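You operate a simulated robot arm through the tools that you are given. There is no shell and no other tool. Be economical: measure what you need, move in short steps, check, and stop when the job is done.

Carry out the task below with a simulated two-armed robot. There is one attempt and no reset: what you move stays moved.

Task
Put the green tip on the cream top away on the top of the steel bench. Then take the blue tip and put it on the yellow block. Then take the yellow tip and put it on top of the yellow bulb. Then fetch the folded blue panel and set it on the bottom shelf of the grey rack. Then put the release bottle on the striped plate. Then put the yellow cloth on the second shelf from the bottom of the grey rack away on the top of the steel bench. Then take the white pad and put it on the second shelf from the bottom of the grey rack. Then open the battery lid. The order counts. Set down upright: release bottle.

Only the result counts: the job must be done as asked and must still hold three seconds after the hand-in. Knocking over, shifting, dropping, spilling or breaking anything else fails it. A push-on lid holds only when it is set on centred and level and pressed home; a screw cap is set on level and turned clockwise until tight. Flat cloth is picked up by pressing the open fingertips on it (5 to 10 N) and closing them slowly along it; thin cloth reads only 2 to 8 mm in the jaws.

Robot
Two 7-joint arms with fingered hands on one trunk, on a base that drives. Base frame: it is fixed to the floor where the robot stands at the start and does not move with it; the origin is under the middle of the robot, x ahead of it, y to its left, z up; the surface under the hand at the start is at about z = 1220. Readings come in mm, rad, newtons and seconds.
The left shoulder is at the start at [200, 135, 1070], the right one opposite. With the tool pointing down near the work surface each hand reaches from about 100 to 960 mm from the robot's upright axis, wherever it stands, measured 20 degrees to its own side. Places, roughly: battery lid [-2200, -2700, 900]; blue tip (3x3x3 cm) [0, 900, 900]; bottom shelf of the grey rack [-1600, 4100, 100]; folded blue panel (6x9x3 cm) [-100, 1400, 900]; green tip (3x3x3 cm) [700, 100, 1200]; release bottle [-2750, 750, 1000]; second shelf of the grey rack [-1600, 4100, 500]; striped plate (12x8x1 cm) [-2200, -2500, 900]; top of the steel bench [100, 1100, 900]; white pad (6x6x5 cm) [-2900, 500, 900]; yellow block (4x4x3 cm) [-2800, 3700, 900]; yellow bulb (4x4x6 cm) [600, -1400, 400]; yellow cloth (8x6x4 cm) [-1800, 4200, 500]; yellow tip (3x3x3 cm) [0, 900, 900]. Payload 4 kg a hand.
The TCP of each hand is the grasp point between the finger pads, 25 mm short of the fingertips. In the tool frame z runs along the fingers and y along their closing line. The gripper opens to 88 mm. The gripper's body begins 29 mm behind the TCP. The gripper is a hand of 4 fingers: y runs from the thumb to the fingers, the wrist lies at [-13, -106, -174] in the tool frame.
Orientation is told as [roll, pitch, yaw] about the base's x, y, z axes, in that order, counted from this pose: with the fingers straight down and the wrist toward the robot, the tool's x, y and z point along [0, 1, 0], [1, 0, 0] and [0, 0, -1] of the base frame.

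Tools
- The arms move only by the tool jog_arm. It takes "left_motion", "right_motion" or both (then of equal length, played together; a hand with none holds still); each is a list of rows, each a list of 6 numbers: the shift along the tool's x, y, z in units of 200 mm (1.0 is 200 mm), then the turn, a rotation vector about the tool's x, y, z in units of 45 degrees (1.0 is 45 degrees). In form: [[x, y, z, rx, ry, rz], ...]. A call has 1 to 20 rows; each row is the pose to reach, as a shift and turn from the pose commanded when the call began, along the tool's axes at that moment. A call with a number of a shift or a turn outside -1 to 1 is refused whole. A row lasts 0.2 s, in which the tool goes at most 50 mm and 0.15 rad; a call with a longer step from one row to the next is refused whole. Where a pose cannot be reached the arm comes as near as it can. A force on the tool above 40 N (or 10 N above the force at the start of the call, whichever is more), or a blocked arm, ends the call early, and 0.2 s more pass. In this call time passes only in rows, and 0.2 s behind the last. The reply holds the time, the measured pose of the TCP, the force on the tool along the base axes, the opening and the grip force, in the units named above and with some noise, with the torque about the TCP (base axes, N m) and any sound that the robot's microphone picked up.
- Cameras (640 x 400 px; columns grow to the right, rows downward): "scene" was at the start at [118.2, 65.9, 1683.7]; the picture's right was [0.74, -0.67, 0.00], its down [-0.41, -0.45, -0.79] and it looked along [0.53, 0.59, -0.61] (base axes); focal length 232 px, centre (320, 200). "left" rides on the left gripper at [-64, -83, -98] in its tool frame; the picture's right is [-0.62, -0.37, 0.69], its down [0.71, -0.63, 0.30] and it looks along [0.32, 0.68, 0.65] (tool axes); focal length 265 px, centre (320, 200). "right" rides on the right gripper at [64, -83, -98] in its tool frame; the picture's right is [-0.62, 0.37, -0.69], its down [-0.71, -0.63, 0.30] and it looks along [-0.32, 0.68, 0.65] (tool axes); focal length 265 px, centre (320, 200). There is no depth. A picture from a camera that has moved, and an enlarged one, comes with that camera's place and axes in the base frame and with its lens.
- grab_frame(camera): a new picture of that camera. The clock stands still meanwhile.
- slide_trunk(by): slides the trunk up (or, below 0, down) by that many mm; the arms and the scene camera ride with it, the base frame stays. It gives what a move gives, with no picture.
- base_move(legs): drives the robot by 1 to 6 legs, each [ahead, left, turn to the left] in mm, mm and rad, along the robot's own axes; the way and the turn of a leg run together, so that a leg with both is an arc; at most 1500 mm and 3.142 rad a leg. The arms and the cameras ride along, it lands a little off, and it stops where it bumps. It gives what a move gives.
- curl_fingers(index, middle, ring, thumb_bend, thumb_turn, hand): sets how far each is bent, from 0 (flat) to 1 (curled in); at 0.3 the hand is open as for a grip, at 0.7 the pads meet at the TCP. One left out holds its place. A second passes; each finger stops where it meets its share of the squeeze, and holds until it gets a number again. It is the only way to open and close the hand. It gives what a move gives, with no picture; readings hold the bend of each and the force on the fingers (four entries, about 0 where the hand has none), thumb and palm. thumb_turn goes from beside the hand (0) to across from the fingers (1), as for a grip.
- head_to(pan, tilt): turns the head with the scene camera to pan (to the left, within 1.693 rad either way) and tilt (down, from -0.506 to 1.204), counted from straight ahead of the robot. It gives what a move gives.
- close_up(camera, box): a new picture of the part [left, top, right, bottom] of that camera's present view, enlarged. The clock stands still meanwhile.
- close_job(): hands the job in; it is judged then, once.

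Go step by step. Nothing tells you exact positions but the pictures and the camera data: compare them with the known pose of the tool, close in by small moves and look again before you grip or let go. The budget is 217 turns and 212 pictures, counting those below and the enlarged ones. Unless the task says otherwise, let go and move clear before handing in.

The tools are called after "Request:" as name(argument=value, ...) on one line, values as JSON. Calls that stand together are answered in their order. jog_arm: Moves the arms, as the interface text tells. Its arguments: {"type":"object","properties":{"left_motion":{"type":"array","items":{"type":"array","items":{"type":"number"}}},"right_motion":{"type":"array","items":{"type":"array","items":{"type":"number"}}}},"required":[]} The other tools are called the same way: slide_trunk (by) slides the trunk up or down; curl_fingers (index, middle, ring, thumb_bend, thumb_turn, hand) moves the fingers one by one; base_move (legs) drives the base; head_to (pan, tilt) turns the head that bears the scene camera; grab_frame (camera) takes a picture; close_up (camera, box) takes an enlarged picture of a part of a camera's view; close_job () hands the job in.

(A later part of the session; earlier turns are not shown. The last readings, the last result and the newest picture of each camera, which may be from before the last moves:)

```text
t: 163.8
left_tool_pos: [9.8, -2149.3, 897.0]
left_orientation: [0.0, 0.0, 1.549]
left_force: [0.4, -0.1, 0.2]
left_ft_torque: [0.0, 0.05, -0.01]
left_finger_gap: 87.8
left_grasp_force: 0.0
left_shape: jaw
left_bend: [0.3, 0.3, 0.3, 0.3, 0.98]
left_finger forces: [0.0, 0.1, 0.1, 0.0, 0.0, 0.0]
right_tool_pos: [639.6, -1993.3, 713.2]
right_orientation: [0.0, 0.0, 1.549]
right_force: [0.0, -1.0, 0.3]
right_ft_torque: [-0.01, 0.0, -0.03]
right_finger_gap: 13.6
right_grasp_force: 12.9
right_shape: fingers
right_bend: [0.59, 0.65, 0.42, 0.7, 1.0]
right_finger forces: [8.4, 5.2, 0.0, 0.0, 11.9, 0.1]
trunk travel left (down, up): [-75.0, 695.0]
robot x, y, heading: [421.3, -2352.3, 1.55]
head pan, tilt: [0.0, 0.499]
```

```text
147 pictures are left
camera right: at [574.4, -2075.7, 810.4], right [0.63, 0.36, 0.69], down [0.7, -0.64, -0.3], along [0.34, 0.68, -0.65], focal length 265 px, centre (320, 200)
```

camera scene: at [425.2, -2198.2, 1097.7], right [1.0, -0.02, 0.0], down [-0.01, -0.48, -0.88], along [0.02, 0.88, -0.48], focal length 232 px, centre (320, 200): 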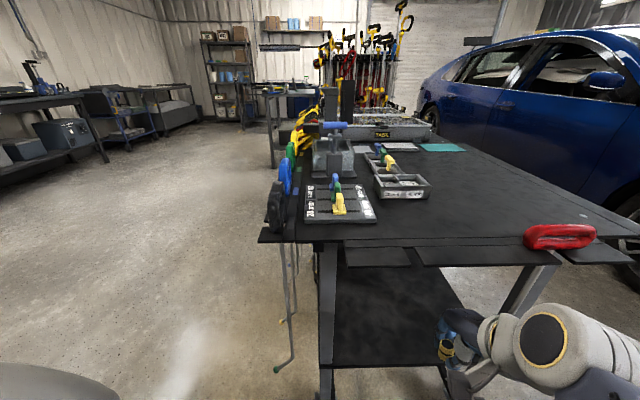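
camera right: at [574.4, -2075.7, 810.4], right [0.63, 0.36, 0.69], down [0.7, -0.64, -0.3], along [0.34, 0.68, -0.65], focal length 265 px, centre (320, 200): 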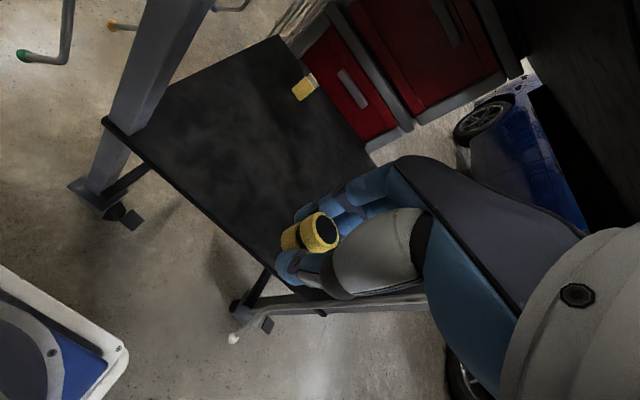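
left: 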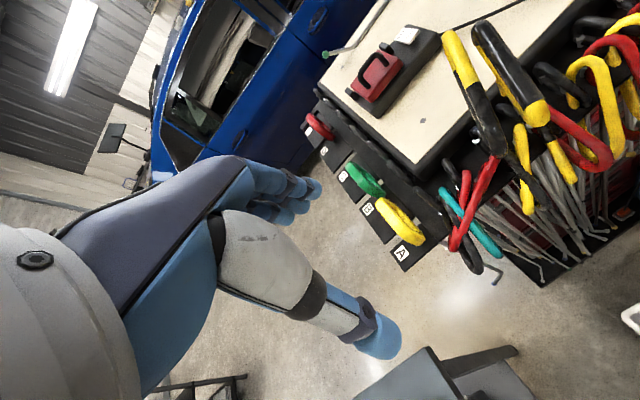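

The opening spans x≈470–880, and the bulb is confirmed at about [575, -1445]. I'll lower the trunk fully, drop the hand to z≈535 and start reaching in under the top.

Request:
slide_trunk(by=-70)

Request:
jog_arm(right_motion=[[0.05, 0, 0.15, 0, 0, 0], [0.1, 0, 0.3, 0, 0, 0], [0.15, 0, 0.45, 0, 0, 0], [0.2, 0, 0.54, 0, 0, 0]])

Request:
jog_arm(right_motion=[[0, 0.2, 0, 0, 0, 0], [0, 0.4, 0, 0, 0, 0], [0, 0.6, 0, 0, 0, 0], [0, 0.8, 0, 0, 0, 0], [0, 1.0, 0, 0, 0, 0]])

Request:
grab_frame(camera="scene")

Request:
grab_frame(camera="right")

```text
t: 164.9
left_tool_pos: [10.2, -2148.3, 825.1]
left_orientation: [0.0, -0.001, 1.549]
left_force: [0.2, 0.3, 0.8]
left_ft_torque: [0.01, -0.03, 0.03]
left_finger_gap: 87.7
left_grasp_force: 0.0
left_shape: jaw
left_bend: [0.3, 0.3, 0.3, 0.3, 0.98]
left_finger forces: [0.1, 0.1, 0.0, 0.0, 0.0, 0.1]
right_tool_pos: [640.2, -1993.0, 641.5]
right_orientation: [0.0, 0.0, 1.55]
right_force: [0.1, 0.6, -0.8]
right_ft_torque: [-0.01, -0.02, 0.02]
right_finger_gap: 13.6
right_grasp_force: 13.4
right_shape: fingers
right_bend: [0.59, 0.65, 0.42, 0.7, 1.0]
right_finger forces: [8.5, 5.1, 0.0, 0.1, 11.8, 0.0]
trunk travel left (down, up): [-5.0, 765.0]
robot x, y, heading: [422.2, -2351.1, 1.551]
head pan, tilt: [0.0, 0.499]
```

```text
t: 165.9
left_tool_pos: [10.7, -2147.8, 825.5]
left_orientation: [0.001, -0.001, 1.551]
left_force: [0.0, -0.5, 0.2]
left_ft_torque: [0.0, -0.01, -0.01]
left_finger_gap: 87.9
left_grasp_force: 0.1
left_shape: jaw
left_bend: [0.3, 0.3, 0.3, 0.3, 0.98]
left_finger forces: [0.0, 0.1, 0.0, 0.1, 0.0, 0.1]
right_tool_pos: [630.6, -1968.3, 619.3]
right_orientation: [-0.001, 0.0, 1.549]
right_force: [-0.2, 0.5, -0.5]
right_ft_torque: [0.03, 0.01, 0.01]
right_finger_gap: 13.6
right_grasp_force: 12.8
right_shape: fingers
right_bend: [0.59, 0.65, 0.42, 0.7, 1.0]
right_finger forces: [8.5, 5.1, 0.1, 0.0, 11.9, 0.1]
right hand out of reach, approached as far as the arm can: row 1, 2, 3, 4
trunk travel left (down, up): [-5.0, 765.0]
robot x, y, heading: [422.4, -2349.7, 1.553]
head pan, tilt: [0.0, 0.499]
```

```text
t: 167.3
left_tool_pos: [9.9, -2152.3, 828.1]
left_orientation: [0.0, 0.0, 1.547]
left_force: [0.7, 0.2, 0.8]
left_ft_torque: [-0.01, 0.0, -0.04]
left_finger_gap: 87.8
left_grasp_force: 0.1
left_shape: jaw
left_bend: [0.3, 0.3, 0.3, 0.3, 0.98]
left_finger forces: [0.1, 0.0, 0.0, 0.0, 0.1, 0.0]
right_tool_pos: [632.4, -1804.7, 587.5]
right_orientation: [0.028, 0.075, 1.537]
right_force: [0.1, 0.4, -0.6]
right_ft_torque: [0.0, 0.02, 0.02]
right_finger_gap: 13.5
right_grasp_force: 12.9
right_shape: fingers
right_bend: [0.58, 0.65, 0.42, 0.7, 1.0]
right_finger forces: [8.6, 5.1, 0.1, 0.0, 11.9, 0.0]
trunk travel left (down, up): [-5.0, 765.0]
robot x, y, heading: [423.2, -2356.0, 1.544]
head pan, tilt: [0.0, 0.499]
stopped in row 5 (right hand): the arm was blocked; the commanded pose is now the measured one
```

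```text
146 pictures are left
camera scene: at [425.5, -2203.4, 1028.5], right [1.0, -0.02, 0.0], down [-0.01, -0.48, -0.88], along [0.02, 0.88, -0.48], focal length 232 px, centre (320, 200)
```

scene: 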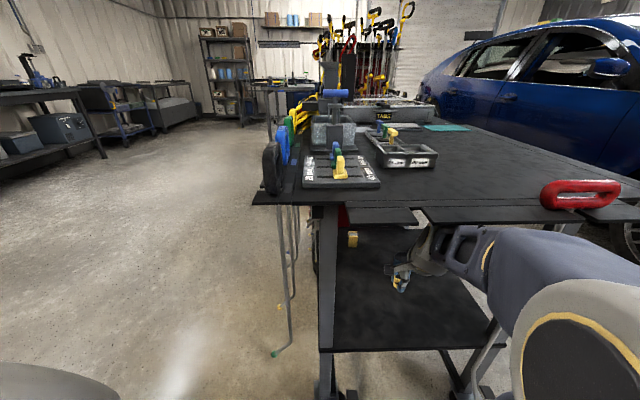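

```text
145 pictures are left
camera right: at [568.4, -1878.9, 694.8], right [0.65, 0.4, 0.64], down [0.68, -0.68, -0.28], along [0.33, 0.62, -0.71], focal length 265 px, centre (320, 200)
```

right: 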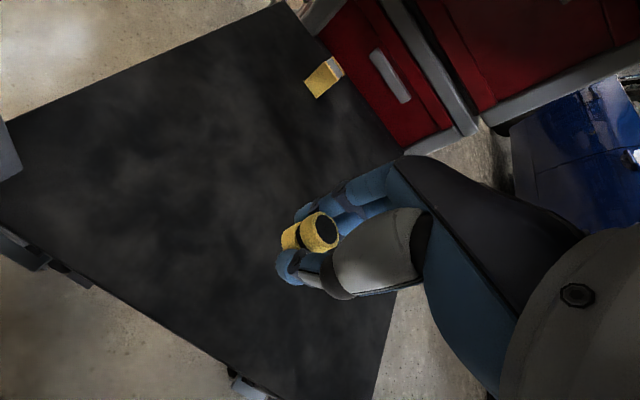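

The forearm met the cart top's edge at this height. I'll back off a little, lower the hand while straightening it, and check.

Request:
jog_arm(right_motion=[[0, -0.05, 0.05, -0.03, -0.01, 0], [0, -0.08, 0.15, -0.06, -0.02, 0], [0, -0.08, 0.25, -0.095, -0.036, 0.02], [0, -0.05, 0.3, -0.095, -0.036, 0.02]])

Request:
grab_frame(camera="scene")

```text
t: 168.3
left_tool_pos: [11.1, -2152.0, 827.0]
left_orientation: [0.0, 0.0, 1.548]
left_force: [-0.1, 0.2, -0.5]
left_ft_torque: [-0.03, 0.01, -0.02]
left_finger_gap: 87.7
left_grasp_force: 0.0
left_shape: jaw
left_bend: [0.3, 0.3, 0.3, 0.3, 0.98]
left_finger forces: [0.1, 0.0, 0.0, 0.0, 0.0, 0.1]
right_tool_pos: [628.1, -1813.2, 532.9]
right_orientation: [-0.002, -0.01, 1.522]
right_force: [0.2, -0.8, 0.2]
right_ft_torque: [-0.03, 0.0, -0.01]
right_finger_gap: 13.6
right_grasp_force: 13.1
right_shape: fingers
right_bend: [0.58, 0.65, 0.42, 0.7, 1.0]
right_finger forces: [8.6, 4.9, 0.0, 0.0, 11.9, 0.1]
trunk travel left (down, up): [-5.0, 765.0]
robot x, y, heading: [423.4, -2353.2, 1.546]
head pan, tilt: [0.0, 0.499]
```

```text
144 pictures are left
camera scene: at [425.3, -2202.0, 1027.8], right [1.0, -0.02, 0.0], down [-0.01, -0.48, -0.88], along [0.02, 0.88, -0.48], focal length 232 px, centre (320, 200)
```

scene: 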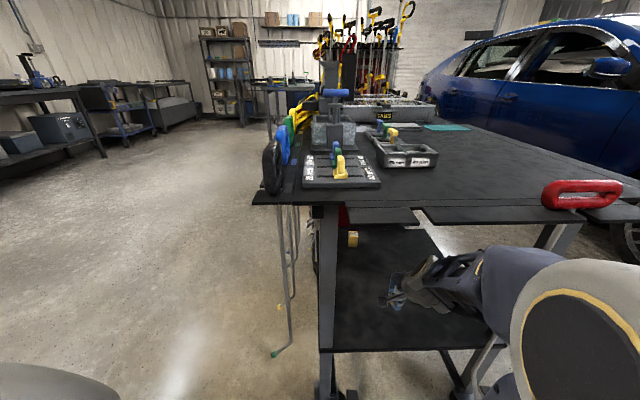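

That cleared it: the hand is level at z=533 inside the opening. I'll advance farther at this height.

Request:
jog_arm(right_motion=[[0.04, 0.2, 0, 0, 0, 0], [0.08, 0.4, 0, 0, 0, 0], [0.12, 0.6, 0, 0, 0, 0], [0.16, 0.8, 0, 0, 0, 0]])

Request:
grab_frame(camera="scene")

Request:
grab_frame(camera="right")

```text
t: 169.3
left_tool_pos: [26.7, -2162.4, 827.7]
left_orientation: [0.0, -0.001, 1.527]
left_force: [-0.1, 0.2, 0.7]
left_ft_torque: [0.02, -0.01, 0.0]
left_finger_gap: 87.5
left_grasp_force: 0.1
left_shape: jaw
left_bend: [0.3, 0.3, 0.3, 0.3, 0.98]
left_finger forces: [0.0, 0.1, 0.1, 0.1, 0.0, 0.0]
right_tool_pos: [614.2, -1769.8, 524.7]
right_orientation: [0.065, 0.057, 1.507]
right_force: [-0.4, -0.3, -0.8]
right_ft_torque: [-0.01, -0.05, -0.02]
right_finger_gap: 13.6
right_grasp_force: 12.6
right_shape: fingers
right_bend: [0.58, 0.65, 0.42, 0.71, 1.0]
right_finger forces: [8.6, 4.9, 0.0, 0.0, 11.9, 0.0]
trunk travel left (down, up): [-5.0, 765.0]
robot x, y, heading: [434.1, -2371.9, 1.529]
head pan, tilt: [0.0, 0.499]
stopped in row 4 (right hand): the arm was blocked; the commanded pose is now the measured one
```

```text
143 pictures are left
camera scene: at [440.2, -2221.0, 1029.0], right [1.0, -0.04, 0.0], down [-0.02, -0.48, -0.88], along [0.04, 0.88, -0.48], focal length 232 px, centre (320, 200)
```

scene: 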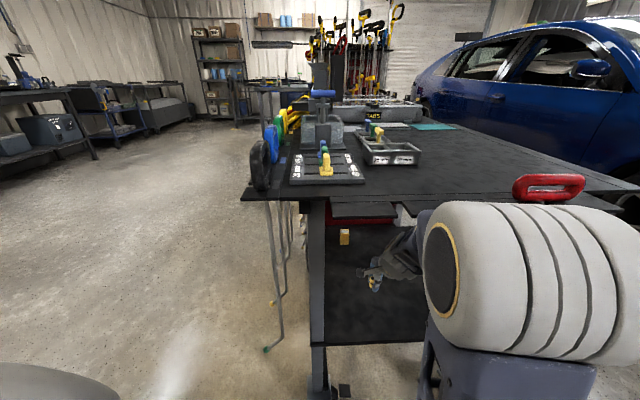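

```text
142 pictures are left
camera right: at [552.7, -1842.8, 631.9], right [0.69, 0.36, 0.63], down [0.65, -0.69, -0.31], along [0.32, 0.62, -0.71], focal length 265 px, centre (320, 200)
```

right: 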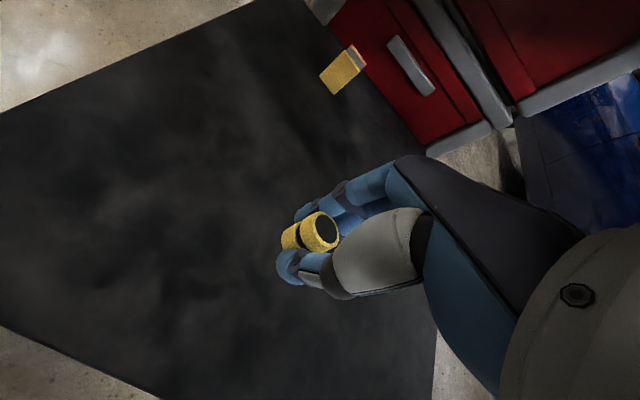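

The elbow is bumping the cart top because the arm is folded. I need to extend the arm outside and then drive in, so I'll check the free floor behind me first.

Request:
head_to(pan=1.65, tilt=0.6)

Request:
grab_frame(camera="scene")

```text
t: 171.0
left_tool_pos: [27.3, -2159.0, 826.9]
left_orientation: [0.0, -0.003, 1.526]
left_force: [0.2, -1.2, 0.5]
left_ft_torque: [0.02, 0.0, 0.01]
left_finger_gap: 87.8
left_grasp_force: 0.0
left_shape: jaw
left_bend: [0.3, 0.3, 0.3, 0.3, 0.98]
left_finger forces: [0.0, 0.1, 0.0, 0.1, 0.0, 0.0]
right_tool_pos: [615.5, -1768.1, 525.7]
right_orientation: [0.064, 0.058, 1.503]
right_force: [0.7, 0.3, 0.2]
right_ft_torque: [0.02, -0.02, -0.02]
right_finger_gap: 13.7
right_grasp_force: 12.7
right_shape: fingers
right_bend: [0.58, 0.65, 0.42, 0.71, 1.0]
right_finger forces: [8.7, 4.9, 0.0, 0.0, 11.9, 0.0]
trunk travel left (down, up): [-5.0, 765.0]
robot x, y, heading: [436.2, -2370.4, 1.526]
head pan, tilt: [1.649, 0.6]
```

```text
141 pictures are left
camera scene: at [347.8, -2313.7, 1018.4], right [-0.03, 1.0, 0.0], down [0.57, 0.02, -0.82], along [-0.82, -0.03, -0.57], focal length 232 px, centre (320, 200)
```

scene: 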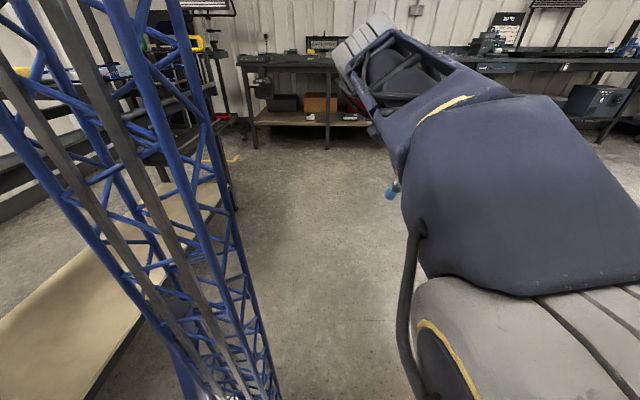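

The floor behind is free for about 130 mm of backing (bench front at y≈-2920). I'll back off, straighten, extend the arm at that stand-off, then drive in.

Request:
base_move(legs=[[-125, 0, 0.03]])

Request:
jog_arm(right_motion=[[0, 0.1, 0, -0.04, -0.04, 0], [0, 0.25, 0, -0.073, -0.08, 0], [0.0, 0.45, -0.03, -0.073, -0.08, 0], [0.0, 0.65, -0.03, -0.073, -0.08, 0], [0.0, 0.85, -0.03, -0.073, -0.08, 0], [0.0, 1.0, -0.03, -0.073, -0.08, 0]])

Request:
head_to(pan=0.0, tilt=0.5)

Request:
grab_frame(camera="scene")

```text
t: 172.2
left_tool_pos: [17.8, -2294.3, 826.7]
left_orientation: [0.0, -0.001, 1.563]
left_force: [0.7, 0.1, 0.0]
left_ft_torque: [0.01, 0.02, 0.01]
left_finger_gap: 87.9
left_grasp_force: 0.1
left_shape: jaw
left_bend: [0.3, 0.3, 0.3, 0.3, 0.98]
left_finger forces: [0.0, 0.0, 0.0, 0.1, 0.0, 0.1]
right_tool_pos: [592.1, -1879.8, 524.5]
right_orientation: [0.064, 0.057, 1.535]
right_force: [0.1, 0.3, -1.1]
right_ft_torque: [0.01, 0.01, 0.01]
right_finger_gap: 13.5
right_grasp_force: 12.9
right_shape: fingers
right_bend: [0.58, 0.65, 0.42, 0.71, 1.0]
right_finger forces: [8.7, 4.8, 0.0, 0.0, 11.9, 0.0]
trunk travel left (down, up): [-5.0, 765.0]
robot x, y, heading: [429.3, -2492.3, 1.556]
head pan, tilt: [1.649, 0.6]
```

```text
t: 173.6
left_tool_pos: [18.2, -2295.4, 826.0]
left_orientation: [0.001, 0.0, 1.563]
left_force: [0.4, 0.1, 0.5]
left_ft_torque: [-0.02, 0.0, 0.0]
left_finger_gap: 87.7
left_grasp_force: 0.1
left_shape: jaw
left_bend: [0.3, 0.3, 0.3, 0.3, 0.98]
left_finger forces: [0.0, 0.1, 0.0, 0.0, 0.1, 0.0]
right_tool_pos: [601.3, -1678.0, 522.8]
right_orientation: [0.0, -0.002, 1.533]
right_force: [-0.7, 0.7, 0.3]
right_ft_torque: [0.0, 0.01, -0.02]
right_finger_gap: 13.4
right_grasp_force: 11.7
right_shape: fingers
right_bend: [0.58, 0.65, 0.42, 0.71, 1.0]
right_finger forces: [8.5, 4.7, 0.1, 0.0, 11.8, 0.0]
trunk travel left (down, up): [-5.0, 765.0]
robot x, y, heading: [427.7, -2493.9, 1.561]
head pan, tilt: [1.649, 0.6]
```

```text
t: 175.3
left_tool_pos: [18.3, -2294.9, 826.1]
left_orientation: [0.0, 0.001, 1.562]
left_force: [1.3, 0.4, 0.2]
left_ft_torque: [-0.01, 0.01, 0.02]
left_finger_gap: 87.7
left_grasp_force: 0.1
left_shape: jaw
left_bend: [0.3, 0.3, 0.3, 0.3, 0.98]
left_finger forces: [0.0, 0.0, 0.1, 0.0, 0.0, 0.0]
right_tool_pos: [600.4, -1678.2, 522.6]
right_orientation: [0.0, 0.001, 1.535]
right_force: [-0.3, 1.2, 0.2]
right_ft_torque: [0.01, 0.02, 0.01]
right_finger_gap: 13.3
right_grasp_force: 12.7
right_shape: fingers
right_bend: [0.58, 0.65, 0.42, 0.71, 1.0]
right_finger forces: [8.6, 4.8, 0.0, 0.0, 11.8, 0.0]
trunk travel left (down, up): [-5.0, 765.0]
robot x, y, heading: [433.8, -2492.5, 1.562]
head pan, tilt: [0.0, 0.499]
```

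```text
140 pictures are left
camera scene: at [432.4, -2340.6, 1027.7], right [1.0, -0.01, 0.0], down [0.0, -0.48, -0.88], along [0.01, 0.88, -0.48], focal length 232 px, centre (320, 200)
```

scene: 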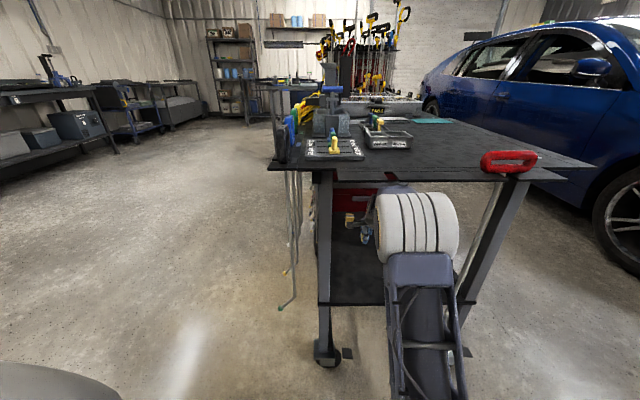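

The arm now extends cleanly under the top. I'll extend a bit more and look at the bulb from the hand camera.

Request:
jog_arm(right_motion=[[0.03, 0.15, 0, 0, 0, 0], [0.06, 0.3, 0, 0, 0, 0], [0.08, 0.45, 0, 0, 0, 0], [0.1, 0.55, 0, 0, 0, 0]])

Request:
grab_frame(camera="right")

Request:
close_up(camera="scene", box=[280, 150, 480, 310])

```text
t: 176.3
left_tool_pos: [17.6, -2296.0, 826.8]
left_orientation: [0.001, 0.002, 1.561]
left_force: [-0.5, -0.6, 0.3]
left_ft_torque: [-0.02, 0.03, -0.01]
left_finger_gap: 87.7
left_grasp_force: 0.0
left_shape: jaw
left_bend: [0.3, 0.3, 0.3, 0.3, 0.98]
left_finger forces: [0.0, 0.0, 0.0, 0.0, 0.0, 0.0]
right_tool_pos: [583.9, -1567.5, 517.9]
right_orientation: [0.0, -0.001, 1.534]
right_force: [1.4, 0.0, 0.0]
right_ft_torque: [-0.03, 0.01, 0.0]
right_finger_gap: 13.4
right_grasp_force: 12.7
right_shape: fingers
right_bend: [0.58, 0.65, 0.42, 0.71, 1.0]
right_finger forces: [8.7, 4.7, 0.1, 0.0, 11.6, 0.0]
trunk travel left (down, up): [-5.0, 765.0]
robot x, y, heading: [436.8, -2495.1, 1.558]
head pan, tilt: [0.0, 0.499]
```

```text
139 pictures are left
camera right: at [517.5, -1648.5, 615.9], right [0.63, 0.35, 0.69], down [0.69, -0.66, -0.3], along [0.35, 0.67, -0.65], focal length 265 px, centre (320, 200)
```

right: 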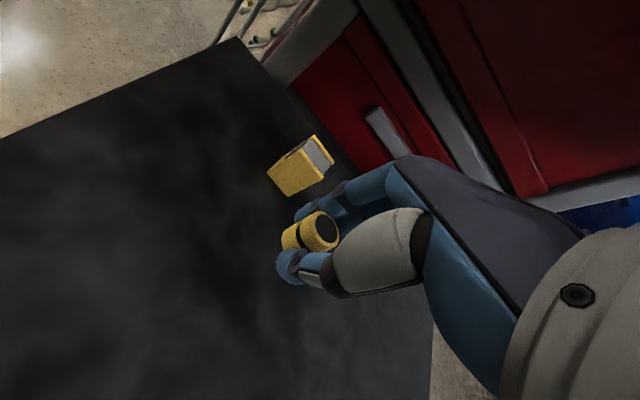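

```text
2.50 times, centred on (380, 230) of scene
camera zoom: at [432.4, -2340.6, 1027.7], right [1.0, -0.01, 0.0], down [0.0, -0.48, -0.88], along [0.01, 0.88, -0.48], focal length 581 px, centre (170, 125)
```

zoom: 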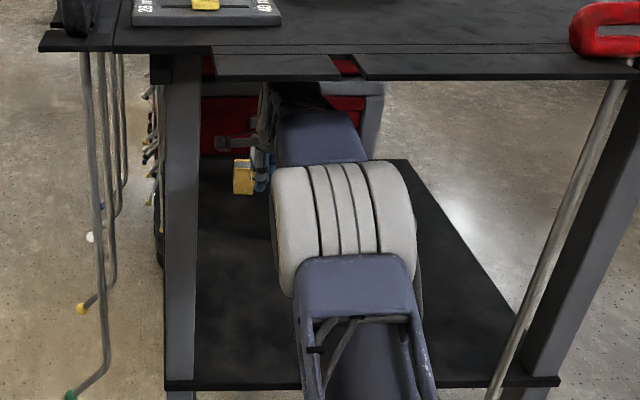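

Request:
close_up(camera="right", box=[240, 110, 370, 270])

```text
2.50 times, centred on (305, 190) of right
camera zoom: at [517.5, -1648.5, 615.9], right [0.63, 0.35, 0.69], down [0.69, -0.66, -0.3], along [0.35, 0.67, -0.65], focal length 664 px, centre (358, 225)
```

zoom: 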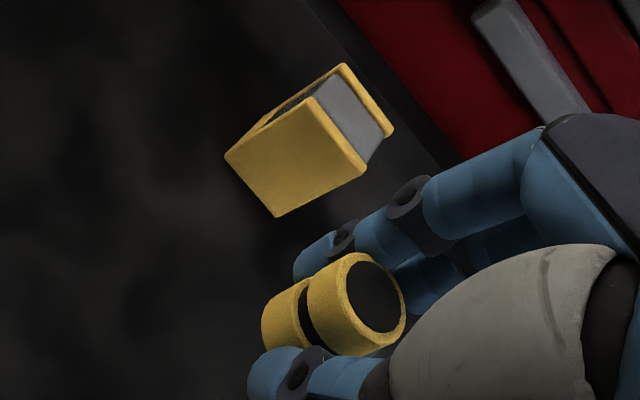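

The bulb's top centre works out to about [577, -1445, 458]; the tip sits about 7 mm toward the fingers in my grip. I'll drive in 90 mm and recheck.

Request:
base_move(legs=[[90, 0, 0]])

Request:
close_up(camera="right", box=[240, 130, 400, 290])

Request:
close_up(camera="scene", box=[280, 150, 480, 310])

```text
t: 177.4
left_tool_pos: [17.5, -2205.8, 826.1]
left_orientation: [0.001, 0.0, 1.561]
left_force: [0.7, -0.6, -0.3]
left_ft_torque: [0.0, 0.02, 0.0]
left_finger_gap: 88.0
left_grasp_force: 0.1
left_shape: jaw
left_bend: [0.3, 0.3, 0.3, 0.3, 0.98]
left_finger forces: [0.0, 0.0, 0.0, 0.1, 0.1, 0.0]
right_tool_pos: [585.4, -1478.9, 517.6]
right_orientation: [0.0, 0.0, 1.535]
right_force: [0.6, 0.0, -0.2]
right_ft_torque: [0.01, 0.01, 0.06]
right_finger_gap: 13.5
right_grasp_force: 12.4
right_shape: fingers
right_bend: [0.58, 0.65, 0.42, 0.71, 1.0]
right_finger forces: [8.6, 4.7, 0.0, 0.0, 11.7, 0.0]
trunk travel left (down, up): [-5.0, 765.0]
robot x, y, heading: [431.7, -2402.6, 1.567]
head pan, tilt: [0.0, 0.499]
```

```text
2.50 times, centred on (320, 210) of right
camera zoom: at [518.3, -1560.1, 615.9], right [0.63, 0.35, 0.69], down [0.69, -0.66, -0.3], along [0.35, 0.67, -0.65], focal length 664 px, centre (320, 175)
```

zoom: 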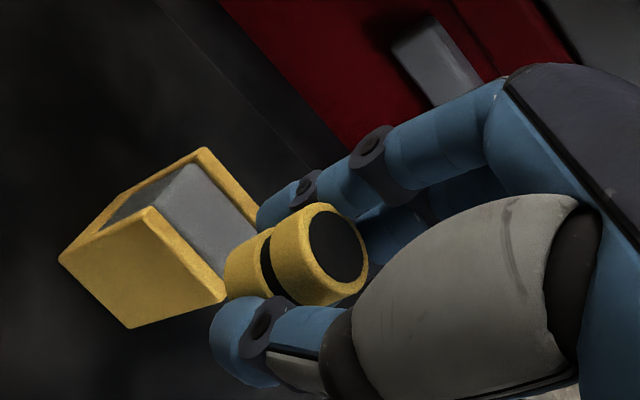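

```text
2.50 times, centred on (380, 230) of scene
camera zoom: at [433.2, -2252.0, 1027.7], right [1.0, -0.01, 0.0], down [0.0, -0.48, -0.88], along [0.01, 0.88, -0.48], focal length 581 px, centre (170, 125)
```

zoom: 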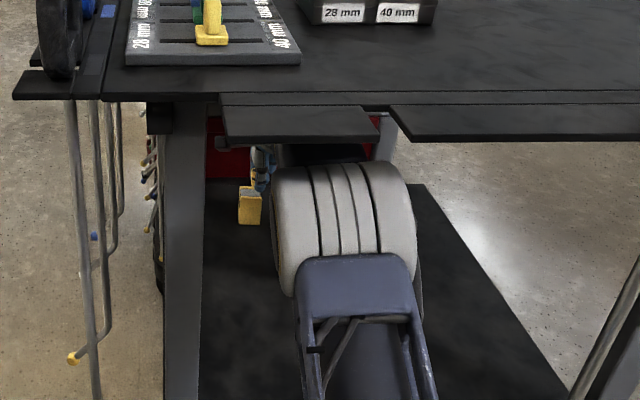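

Two hand views agree: bulb top spans x 561–592, y −1460…−1426, z≈457. I'll move the tip over its centre and lower to about 10 mm above.

Request:
jog_arm(right_motion=[[0.04, 0.14, 0, 0, 0, 0], [0.04, 0.14, 0.05, 0, 0, 0], [0.04, 0.14, 0.085, 0, 0, 0]])

Request:
close_up(camera="right", box=[200, 150, 400, 310])

Request:
close_up(camera="scene", box=[330, 195, 390, 245])

```text
t: 178.2
left_tool_pos: [17.9, -2206.6, 826.6]
left_orientation: [0.0, -0.001, 1.562]
left_force: [-0.2, 0.0, 0.1]
left_ft_torque: [-0.01, 0.0, 0.03]
left_finger_gap: 87.8
left_grasp_force: 0.1
left_shape: jaw
left_bend: [0.3, 0.3, 0.3, 0.3, 0.98]
left_finger forces: [0.0, 0.1, 0.0, 0.0, 0.0, 0.0]
right_tool_pos: [578.6, -1450.7, 501.8]
right_orientation: [0.0, 0.0, 1.535]
right_force: [0.4, -0.1, -0.1]
right_ft_torque: [0.0, 0.0, 0.01]
right_finger_gap: 13.3
right_grasp_force: 13.1
right_shape: fingers
right_bend: [0.58, 0.65, 0.42, 0.71, 1.0]
right_finger forces: [8.6, 4.6, 0.0, 0.0, 11.8, 0.1]
trunk travel left (down, up): [-5.0, 765.0]
robot x, y, heading: [435.7, -2404.8, 1.561]
head pan, tilt: [0.0, 0.499]
```

```text
2.50 times, centred on (300, 230) of right
camera zoom: at [512.2, -1531.7, 598.7], right [0.63, 0.35, 0.69], down [0.69, -0.66, -0.3], along [0.35, 0.67, -0.65], focal length 664 px, centre (370, 125)
```

zoom: 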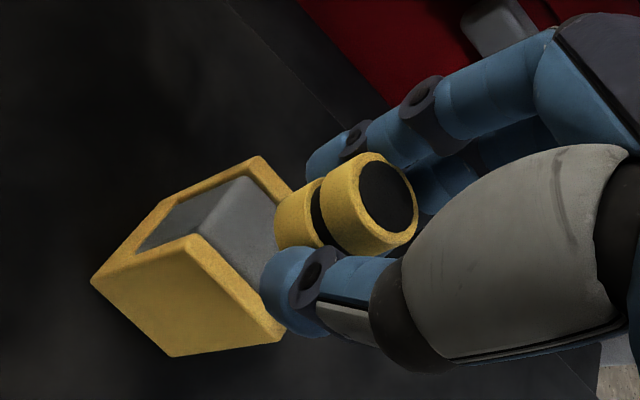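

```text
8.00 times, centred on (360, 220) of scene
camera zoom: at [433.2, -2252.0, 1027.7], right [1.0, -0.01, 0.0], down [0.0, -0.48, -0.88], along [0.01, 0.88, -0.48], focal length 1858 px, centre (0, 40)
```

zoom: 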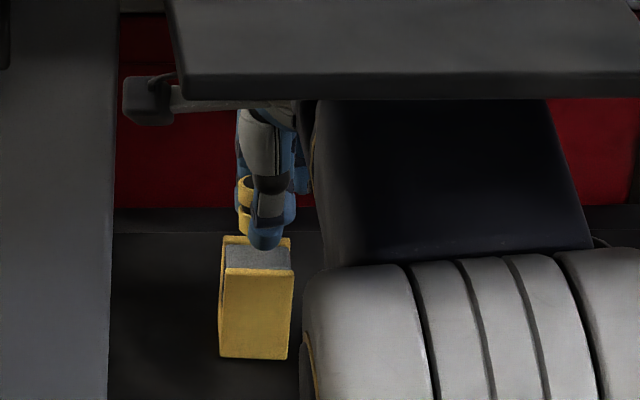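

Alignment across looks good. I'll lower slowly to contact.

Request:
jog_arm(right_motion=[[0, 0, 0.02, 0, 0, 0], [0, 0, 0.04, 0, 0, 0]])

Request:
close_up(camera="right", box=[200, 150, 400, 310])

```text
t: 178.8
left_tool_pos: [18.7, -2206.9, 825.4]
left_orientation: [-0.001, 0.001, 1.561]
left_force: [0.0, -0.6, -0.7]
left_ft_torque: [0.02, -0.02, 0.0]
left_finger_gap: 87.9
left_grasp_force: 0.0
left_shape: jaw
left_bend: [0.3, 0.3, 0.3, 0.3, 0.98]
left_finger forces: [0.0, 0.1, 0.1, 0.1, 0.1, 0.0]
right_tool_pos: [579.0, -1450.7, 492.6]
right_orientation: [0.001, 0.001, 1.533]
right_force: [0.3, -0.9, -0.5]
right_ft_torque: [0.0, 0.02, -0.03]
right_finger_gap: 13.3
right_grasp_force: 12.5
right_shape: fingers
right_bend: [0.58, 0.65, 0.42, 0.71, 1.0]
right_finger forces: [8.6, 4.5, 0.1, 0.1, 11.7, 0.0]
trunk travel left (down, up): [-5.0, 765.0]
robot x, y, heading: [429.8, -2407.1, 1.569]
head pan, tilt: [0.0, 0.499]
```

```text
2.50 times, centred on (300, 230) of right
camera zoom: at [511.7, -1532.0, 590.8], right [0.63, 0.35, 0.69], down [0.69, -0.66, -0.3], along [0.35, 0.67, -0.65], focal length 664 px, centre (370, 125)
```

zoom: 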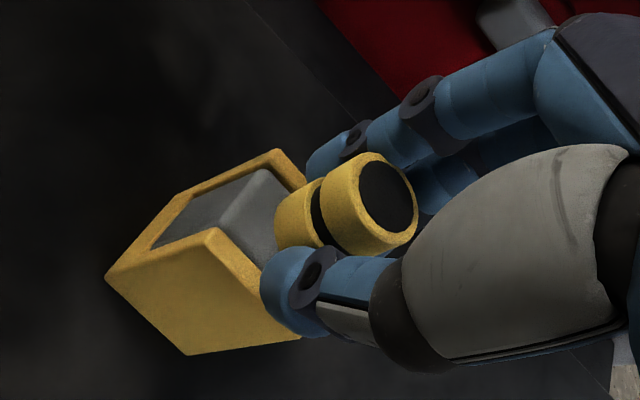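

Request:
jog_arm(right_motion=[[0, -0.005, 0.015, 0, 0, 0], [0, -0.008, 0.025, 0, 0, 0]])

Request:
jog_arm(right_motion=[[0, 0, 0.008, 0, 0, 0], [0, 0, 0.016, 0, 0, 0]])

Request:
close_up(camera="right", box=[200, 150, 400, 310])

```text
t: 179.4
left_tool_pos: [18.6, -2205.0, 827.1]
left_orientation: [-0.002, 0.0, 1.562]
left_force: [-0.3, -0.9, -0.3]
left_ft_torque: [0.01, 0.0, 0.03]
left_finger_gap: 87.6
left_grasp_force: 0.1
left_shape: jaw
left_bend: [0.3, 0.3, 0.3, 0.3, 0.98]
left_finger forces: [0.1, 0.0, 0.1, 0.0, 0.0, 0.1]
right_tool_pos: [578.2, -1453.6, 488.2]
right_orientation: [-0.002, 0.0, 1.534]
right_force: [0.0, 0.4, 0.1]
right_ft_torque: [0.0, 0.04, -0.01]
right_finger_gap: 13.6
right_grasp_force: 12.6
right_shape: fingers
right_bend: [0.58, 0.65, 0.42, 0.71, 1.0]
right_finger forces: [8.6, 4.6, 0.0, 0.0, 11.7, 0.0]
trunk travel left (down, up): [-5.0, 765.0]
robot x, y, heading: [432.9, -2406.8, 1.564]
head pan, tilt: [0.0, 0.499]
```

```text
t: 180.0
left_tool_pos: [19.2, -2207.1, 826.8]
left_orientation: [0.002, 0.001, 1.561]
left_force: [-0.1, -0.3, 0.1]
left_ft_torque: [0.02, 0.0, -0.02]
left_finger_gap: 88.0
left_grasp_force: 0.1
left_shape: jaw
left_bend: [0.3, 0.3, 0.3, 0.3, 0.98]
left_finger forces: [0.0, 0.0, 0.0, 0.0, 0.0, 0.0]
right_tool_pos: [577.7, -1452.6, 484.6]
right_orientation: [-0.005, 0.001, 1.536]
right_force: [-0.9, 0.1, -0.2]
right_ft_torque: [0.0, -0.02, 0.01]
right_finger_gap: 13.5
right_grasp_force: 12.3
right_shape: fingers
right_bend: [0.58, 0.65, 0.42, 0.71, 1.0]
right_finger forces: [8.6, 4.7, 0.0, 0.0, 11.7, 0.0]
trunk travel left (down, up): [-5.0, 765.0]
robot x, y, heading: [427.8, -2407.3, 1.568]
head pan, tilt: [0.0, 0.499]
```

```text
2.50 times, centred on (300, 230) of right
camera zoom: at [511.7, -1533.7, 583.1], right [0.63, 0.35, 0.69], down [0.69, -0.66, -0.3], along [0.35, 0.67, -0.65], focal length 664 px, centre (370, 125)
```

zoom: 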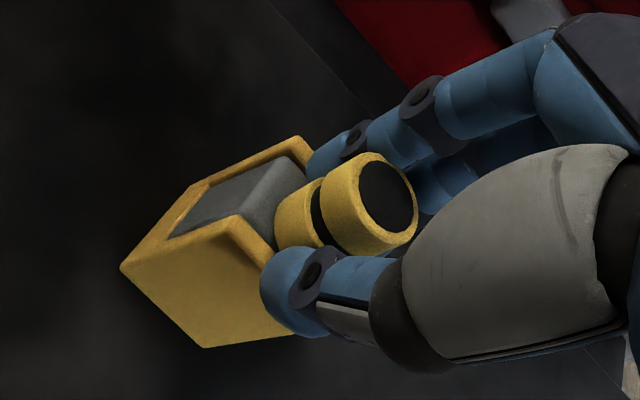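

Request:
jog_arm(right_motion=[[0, 0, 0.008, 0, 0, 0], [0, 0, 0.016, 0, 0, 0]])

Request:
jog_arm(right_motion=[[0, 0, 0.006, 0, 0, 0], [0, 0, 0.012, 0, 0, 0]])

Request:
close_up(camera="right", box=[200, 150, 400, 310])

Request:
close_up(camera="scene", box=[330, 195, 390, 245])

```text
t: 180.6
left_tool_pos: [18.7, -2207.9, 826.8]
left_orientation: [0.0, -0.001, 1.562]
left_force: [0.4, 0.0, 0.4]
left_ft_torque: [-0.01, 0.02, -0.02]
left_finger_gap: 87.6
left_grasp_force: 0.1
left_shape: jaw
left_bend: [0.3, 0.3, 0.3, 0.3, 0.98]
left_finger forces: [0.1, 0.0, 0.0, 0.0, 0.0, 0.0]
right_tool_pos: [579.7, -1451.8, 483.6]
right_orientation: [0.0, -0.006, 1.533]
right_force: [1.0, -0.6, 11.1]
right_ft_torque: [0.13, -0.02, 0.03]
right_finger_gap: 13.5
right_grasp_force: 19.6
right_shape: fingers
right_bend: [0.59, 0.65, 0.42, 0.71, 1.0]
right_finger forces: [12.4, 12.6, 0.0, 0.0, 13.2, 0.0]
trunk travel left (down, up): [-5.0, 765.0]
robot x, y, heading: [433.2, -2401.5, 1.56]
head pan, tilt: [0.0, 0.499]
```

```text
t: 181.2
left_tool_pos: [18.3, -2208.0, 825.8]
left_orientation: [-0.001, 0.001, 1.562]
left_force: [-0.9, 0.7, -0.2]
left_ft_torque: [0.01, 0.0, 0.03]
left_finger_gap: 87.6
left_grasp_force: 0.1
left_shape: jaw
left_bend: [0.3, 0.3, 0.3, 0.3, 0.98]
left_finger forces: [0.1, 0.0, 0.0, 0.0, 0.0, 0.0]
right_tool_pos: [578.0, -1450.5, 482.7]
right_orientation: [0.001, -0.009, 1.535]
right_force: [0.2, -1.9, 25.9]
right_ft_torque: [0.42, 0.13, 0.0]
right_finger_gap: 13.2
right_grasp_force: 28.5
right_shape: fingers
right_bend: [0.59, 0.66, 0.42, 0.7, 1.0]
right_finger forces: [30.8, 11.2, 0.0, 0.0, 14.8, 0.1]
trunk travel left (down, up): [-5.0, 765.0]
robot x, y, heading: [430.3, -2403.6, 1.561]
head pan, tilt: [0.0, 0.499]
```

```text
2.50 times, centred on (300, 230) of right
camera zoom: at [511.6, -1533.0, 580.9], right [0.63, 0.34, 0.7], down [0.69, -0.65, -0.31], along [0.35, 0.68, -0.65], focal length 664 px, centre (370, 125)
```

zoom: 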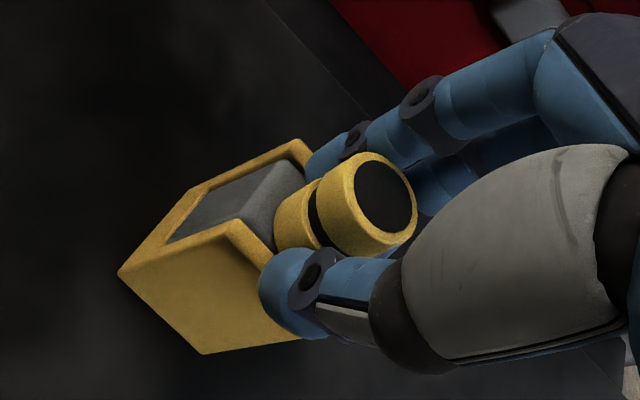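

```text
8.00 times, centred on (360, 220) of scene
camera zoom: at [433.1, -2252.7, 1028.1], right [1.0, -0.01, 0.0], down [0.0, -0.48, -0.88], along [0.01, 0.88, -0.48], focal length 1858 px, centre (0, 40)
```

zoom: 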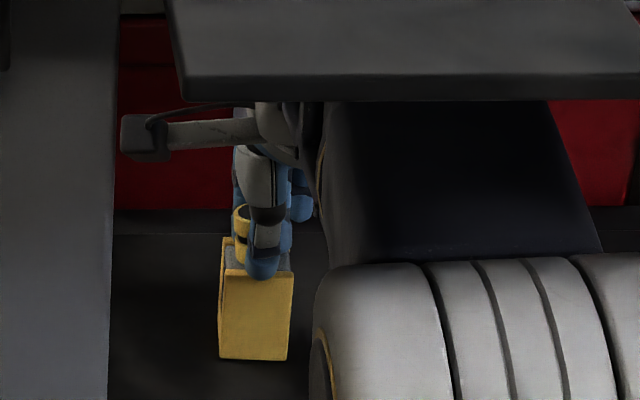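

There's firm contact, partly fingertips on the bulb's raised side plates. I'll back up 2 mm to unload, then open just a little to let the tip seat.

Request:
jog_arm(right_motion=[[0, 0, -0.015, 0, 0, 0]])

Request:
curl_fingers(hand="right", index=0.56, middle=0.6, thumb_bend=0.63)

Request:
close_up(camera="right", box=[200, 150, 400, 310])

Request:
close_up(camera="scene", box=[330, 195, 390, 245])

```text
t: 181.6
left_tool_pos: [19.5, -2206.7, 825.9]
left_orientation: [0.0, -0.001, 1.562]
left_force: [0.1, -0.5, 0.5]
left_ft_torque: [-0.02, -0.01, 0.0]
left_finger_gap: 87.6
left_grasp_force: 0.1
left_shape: jaw
left_bend: [0.3, 0.3, 0.3, 0.3, 0.98]
left_finger forces: [0.1, 0.1, 0.0, 0.0, 0.1, 0.0]
right_tool_pos: [579.0, -1451.6, 483.8]
right_orientation: [0.0, -0.004, 1.536]
right_force: [-0.8, 3.0, 21.2]
right_ft_torque: [0.46, 0.09, 0.01]
right_finger_gap: 13.2
right_grasp_force: 23.3
right_shape: fingers
right_bend: [0.58, 0.65, 0.42, 0.71, 1.0]
right_finger forces: [23.9, 10.7, 0.0, 0.1, 12.0, 0.1]
trunk travel left (down, up): [-5.0, 765.0]
robot x, y, heading: [429.8, -2408.0, 1.564]
head pan, tilt: [0.0, 0.499]
```

```text
t: 182.6
left_tool_pos: [18.7, -2207.5, 826.7]
left_orientation: [-0.001, 0.001, 1.563]
left_force: [0.1, 0.2, 0.2]
left_ft_torque: [-0.01, -0.03, -0.01]
left_finger_gap: 87.8
left_grasp_force: 0.0
left_shape: jaw
left_bend: [0.3, 0.3, 0.3, 0.3, 0.98]
left_finger forces: [0.0, 0.1, 0.1, 0.1, 0.1, 0.0]
right_tool_pos: [578.6, -1452.0, 482.9]
right_orientation: [0.001, -0.001, 1.54]
right_force: [-3.2, -0.8, 22.2]
right_ft_torque: [0.41, 0.21, 0.04]
right_finger_gap: 18.6
right_grasp_force: 11.4
right_shape: fingers
right_bend: [0.58, 0.61, 0.42, 0.63, 1.0]
right_finger forces: [20.4, 1.9, 0.1, 0.0, 0.2, 0.0]
trunk travel left (down, up): [-5.0, 765.0]
robot x, y, heading: [432.7, -2407.3, 1.56]
head pan, tilt: [0.0, 0.499]
```

```text
2.50 times, centred on (300, 230) of right
camera zoom: at [511.6, -1533.5, 581.6], right [0.63, 0.34, 0.69], down [0.69, -0.65, -0.31], along [0.35, 0.67, -0.65], focal length 664 px, centre (370, 125)
```

zoom: 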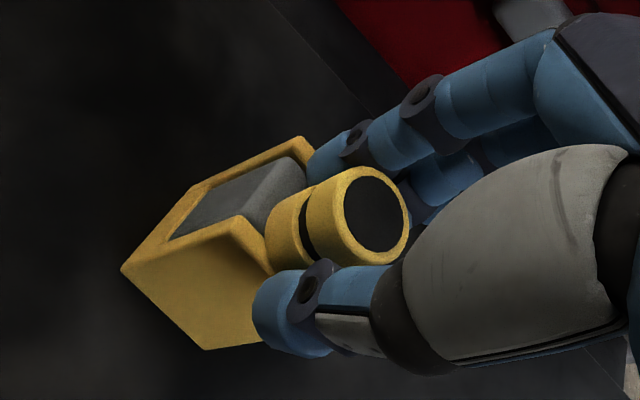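

```text
8.00 times, centred on (360, 220) of scene
camera zoom: at [433.1, -2252.5, 1027.8], right [1.0, -0.01, 0.0], down [0.0, -0.48, -0.88], along [0.01, 0.88, -0.48], focal length 1858 px, centre (0, 40)
```

zoom: 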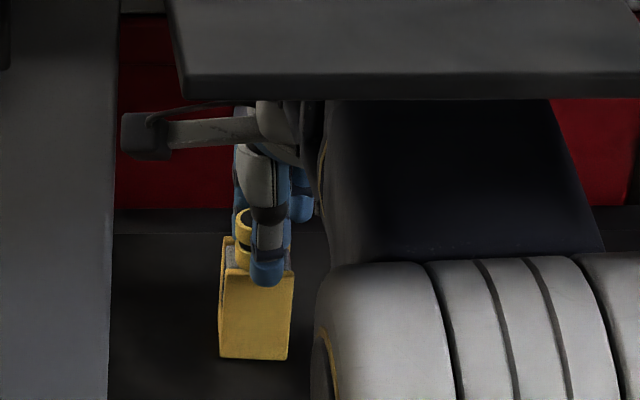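

The thumb has let go and the tip now stands on the bulb. I'll lift a few mm to unload the index finger, then open more.

Request:
jog_arm(right_motion=[[0, 0, -0.02, 0, 0, 0], [0, 0.0, -0.045, 0, 0, 0]])

Request:
curl_fingers(hand="right", index=0.5, middle=0.5, thumb_bend=0.57)

Request:
close_up(camera="right", box=[200, 150, 400, 310])

Request:
close_up(camera="scene", box=[330, 195, 390, 245])

```text
t: 183.2
left_tool_pos: [17.4, -2207.3, 824.9]
left_orientation: [-0.002, 0.001, 1.562]
left_force: [-0.2, 0.2, -0.8]
left_ft_torque: [0.01, 0.0, -0.04]
left_finger_gap: 87.6
left_grasp_force: 0.1
left_shape: jaw
left_bend: [0.3, 0.3, 0.3, 0.3, 0.98]
left_finger forces: [0.0, 0.0, 0.1, 0.0, 0.0, 0.1]
right_tool_pos: [580.4, -1453.3, 486.2]
right_orientation: [-0.001, 0.009, 1.534]
right_force: [-0.1, -0.9, 0.3]
right_ft_torque: [0.03, 0.0, -0.03]
right_finger_gap: 20.5
right_grasp_force: 0.1
right_shape: fingers
right_bend: [0.56, 0.6, 0.42, 0.63, 1.0]
right_finger forces: [0.0, 0.0, 0.0, 0.1, 0.1, 0.0]
trunk travel left (down, up): [-5.0, 765.0]
robot x, y, heading: [431.1, -2406.3, 1.56]
head pan, tilt: [0.0, 0.499]
```

```text
t: 184.2
left_tool_pos: [17.3, -2206.8, 825.8]
left_orientation: [0.0, 0.0, 1.563]
left_force: [0.8, -0.6, -0.9]
left_ft_torque: [0.0, 0.01, -0.01]
left_finger_gap: 87.6
left_grasp_force: 0.1
left_shape: jaw
left_bend: [0.3, 0.3, 0.3, 0.3, 0.98]
left_finger forces: [0.0, 0.0, 0.0, 0.1, 0.0, 0.1]
right_tool_pos: [577.7, -1451.6, 491.0]
right_orientation: [0.0, 0.0, 1.534]
right_force: [-0.6, -0.2, 0.3]
right_ft_torque: [-0.01, 0.02, -0.01]
right_finger_gap: 34.4
right_grasp_force: 0.0
right_shape: fingers
right_bend: [0.5, 0.5, 0.42, 0.56, 1.0]
right_finger forces: [0.0, 0.0, 0.0, 0.0, 0.1, 0.0]
trunk travel left (down, up): [-5.0, 765.0]
robot x, y, heading: [431.6, -2403.7, 1.56]
head pan, tilt: [0.0, 0.499]
```

```text
2.50 times, centred on (300, 230) of right
camera zoom: at [512.4, -1533.2, 588.4], right [0.63, 0.35, 0.69], down [0.69, -0.66, -0.3], along [0.35, 0.67, -0.65], focal length 664 px, centre (370, 125)
```

zoom: 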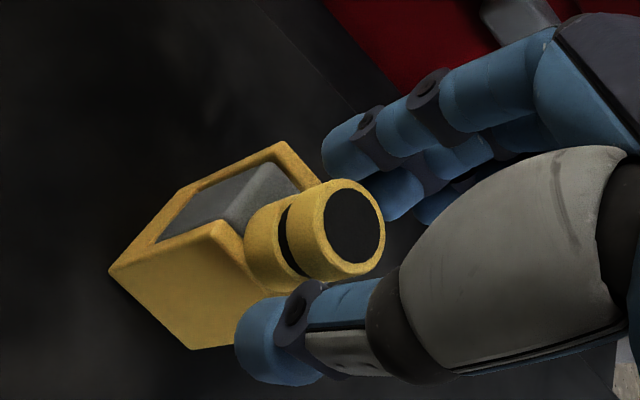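

```text
8.00 times, centred on (360, 220) of scene
camera zoom: at [433.2, -2252.0, 1027.7], right [1.0, -0.01, 0.0], down [0.0, -0.48, -0.88], along [0.01, 0.88, -0.48], focal length 1858 px, centre (0, 40)
```

zoom: 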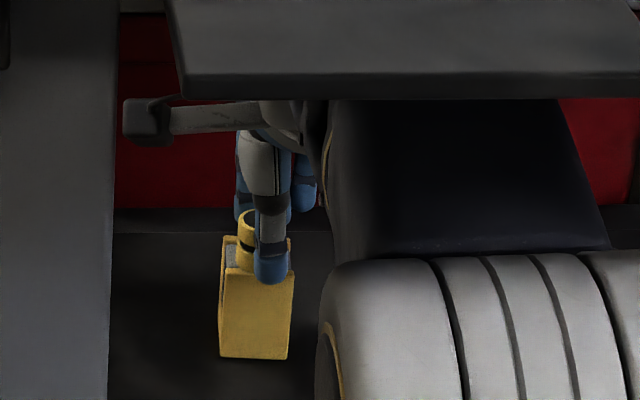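

The tip stands free. I'll lift straight up and look.

Request:
jog_arm(right_motion=[[0, 0, -0.08, 0, 0, 0], [0, 0, -0.16, 0, 0, 0], [0, 0, -0.25, 0, 0, 0]])

Request:
close_up(camera="right", box=[200, 150, 400, 310])

```text
t: 185.0
left_tool_pos: [18.0, -2206.7, 826.2]
left_orientation: [-0.001, 0.0, 1.562]
left_force: [-0.4, -0.1, -0.5]
left_ft_torque: [-0.01, 0.02, -0.02]
left_finger_gap: 87.8
left_grasp_force: 0.0
left_shape: jaw
left_bend: [0.3, 0.3, 0.3, 0.3, 0.98]
left_finger forces: [0.0, 0.0, 0.0, 0.0, 0.1, 0.1]
right_tool_pos: [578.3, -1452.3, 540.2]
right_orientation: [-0.001, 0.0, 1.534]
right_force: [0.2, -0.1, 0.9]
right_ft_torque: [-0.02, 0.0, -0.01]
right_finger_gap: 34.8
right_grasp_force: 0.0
right_shape: fingers
right_bend: [0.5, 0.5, 0.42, 0.56, 1.0]
right_finger forces: [0.0, 0.0, 0.0, 0.0, 0.0, 0.1]
trunk travel left (down, up): [-5.0, 765.0]
robot x, y, heading: [431.0, -2401.4, 1.561]
head pan, tilt: [0.0, 0.499]
```

```text
2.50 times, centred on (300, 230) of right
camera zoom: at [511.2, -1533.8, 638.1], right [0.63, 0.35, 0.69], down [0.69, -0.66, -0.3], along [0.35, 0.67, -0.65], focal length 664 px, centre (370, 125)
```

zoom: 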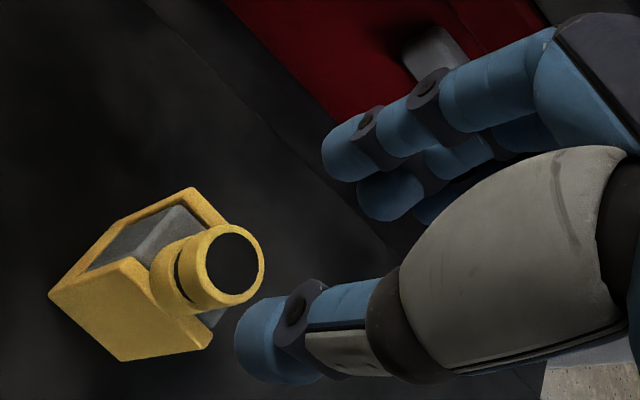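

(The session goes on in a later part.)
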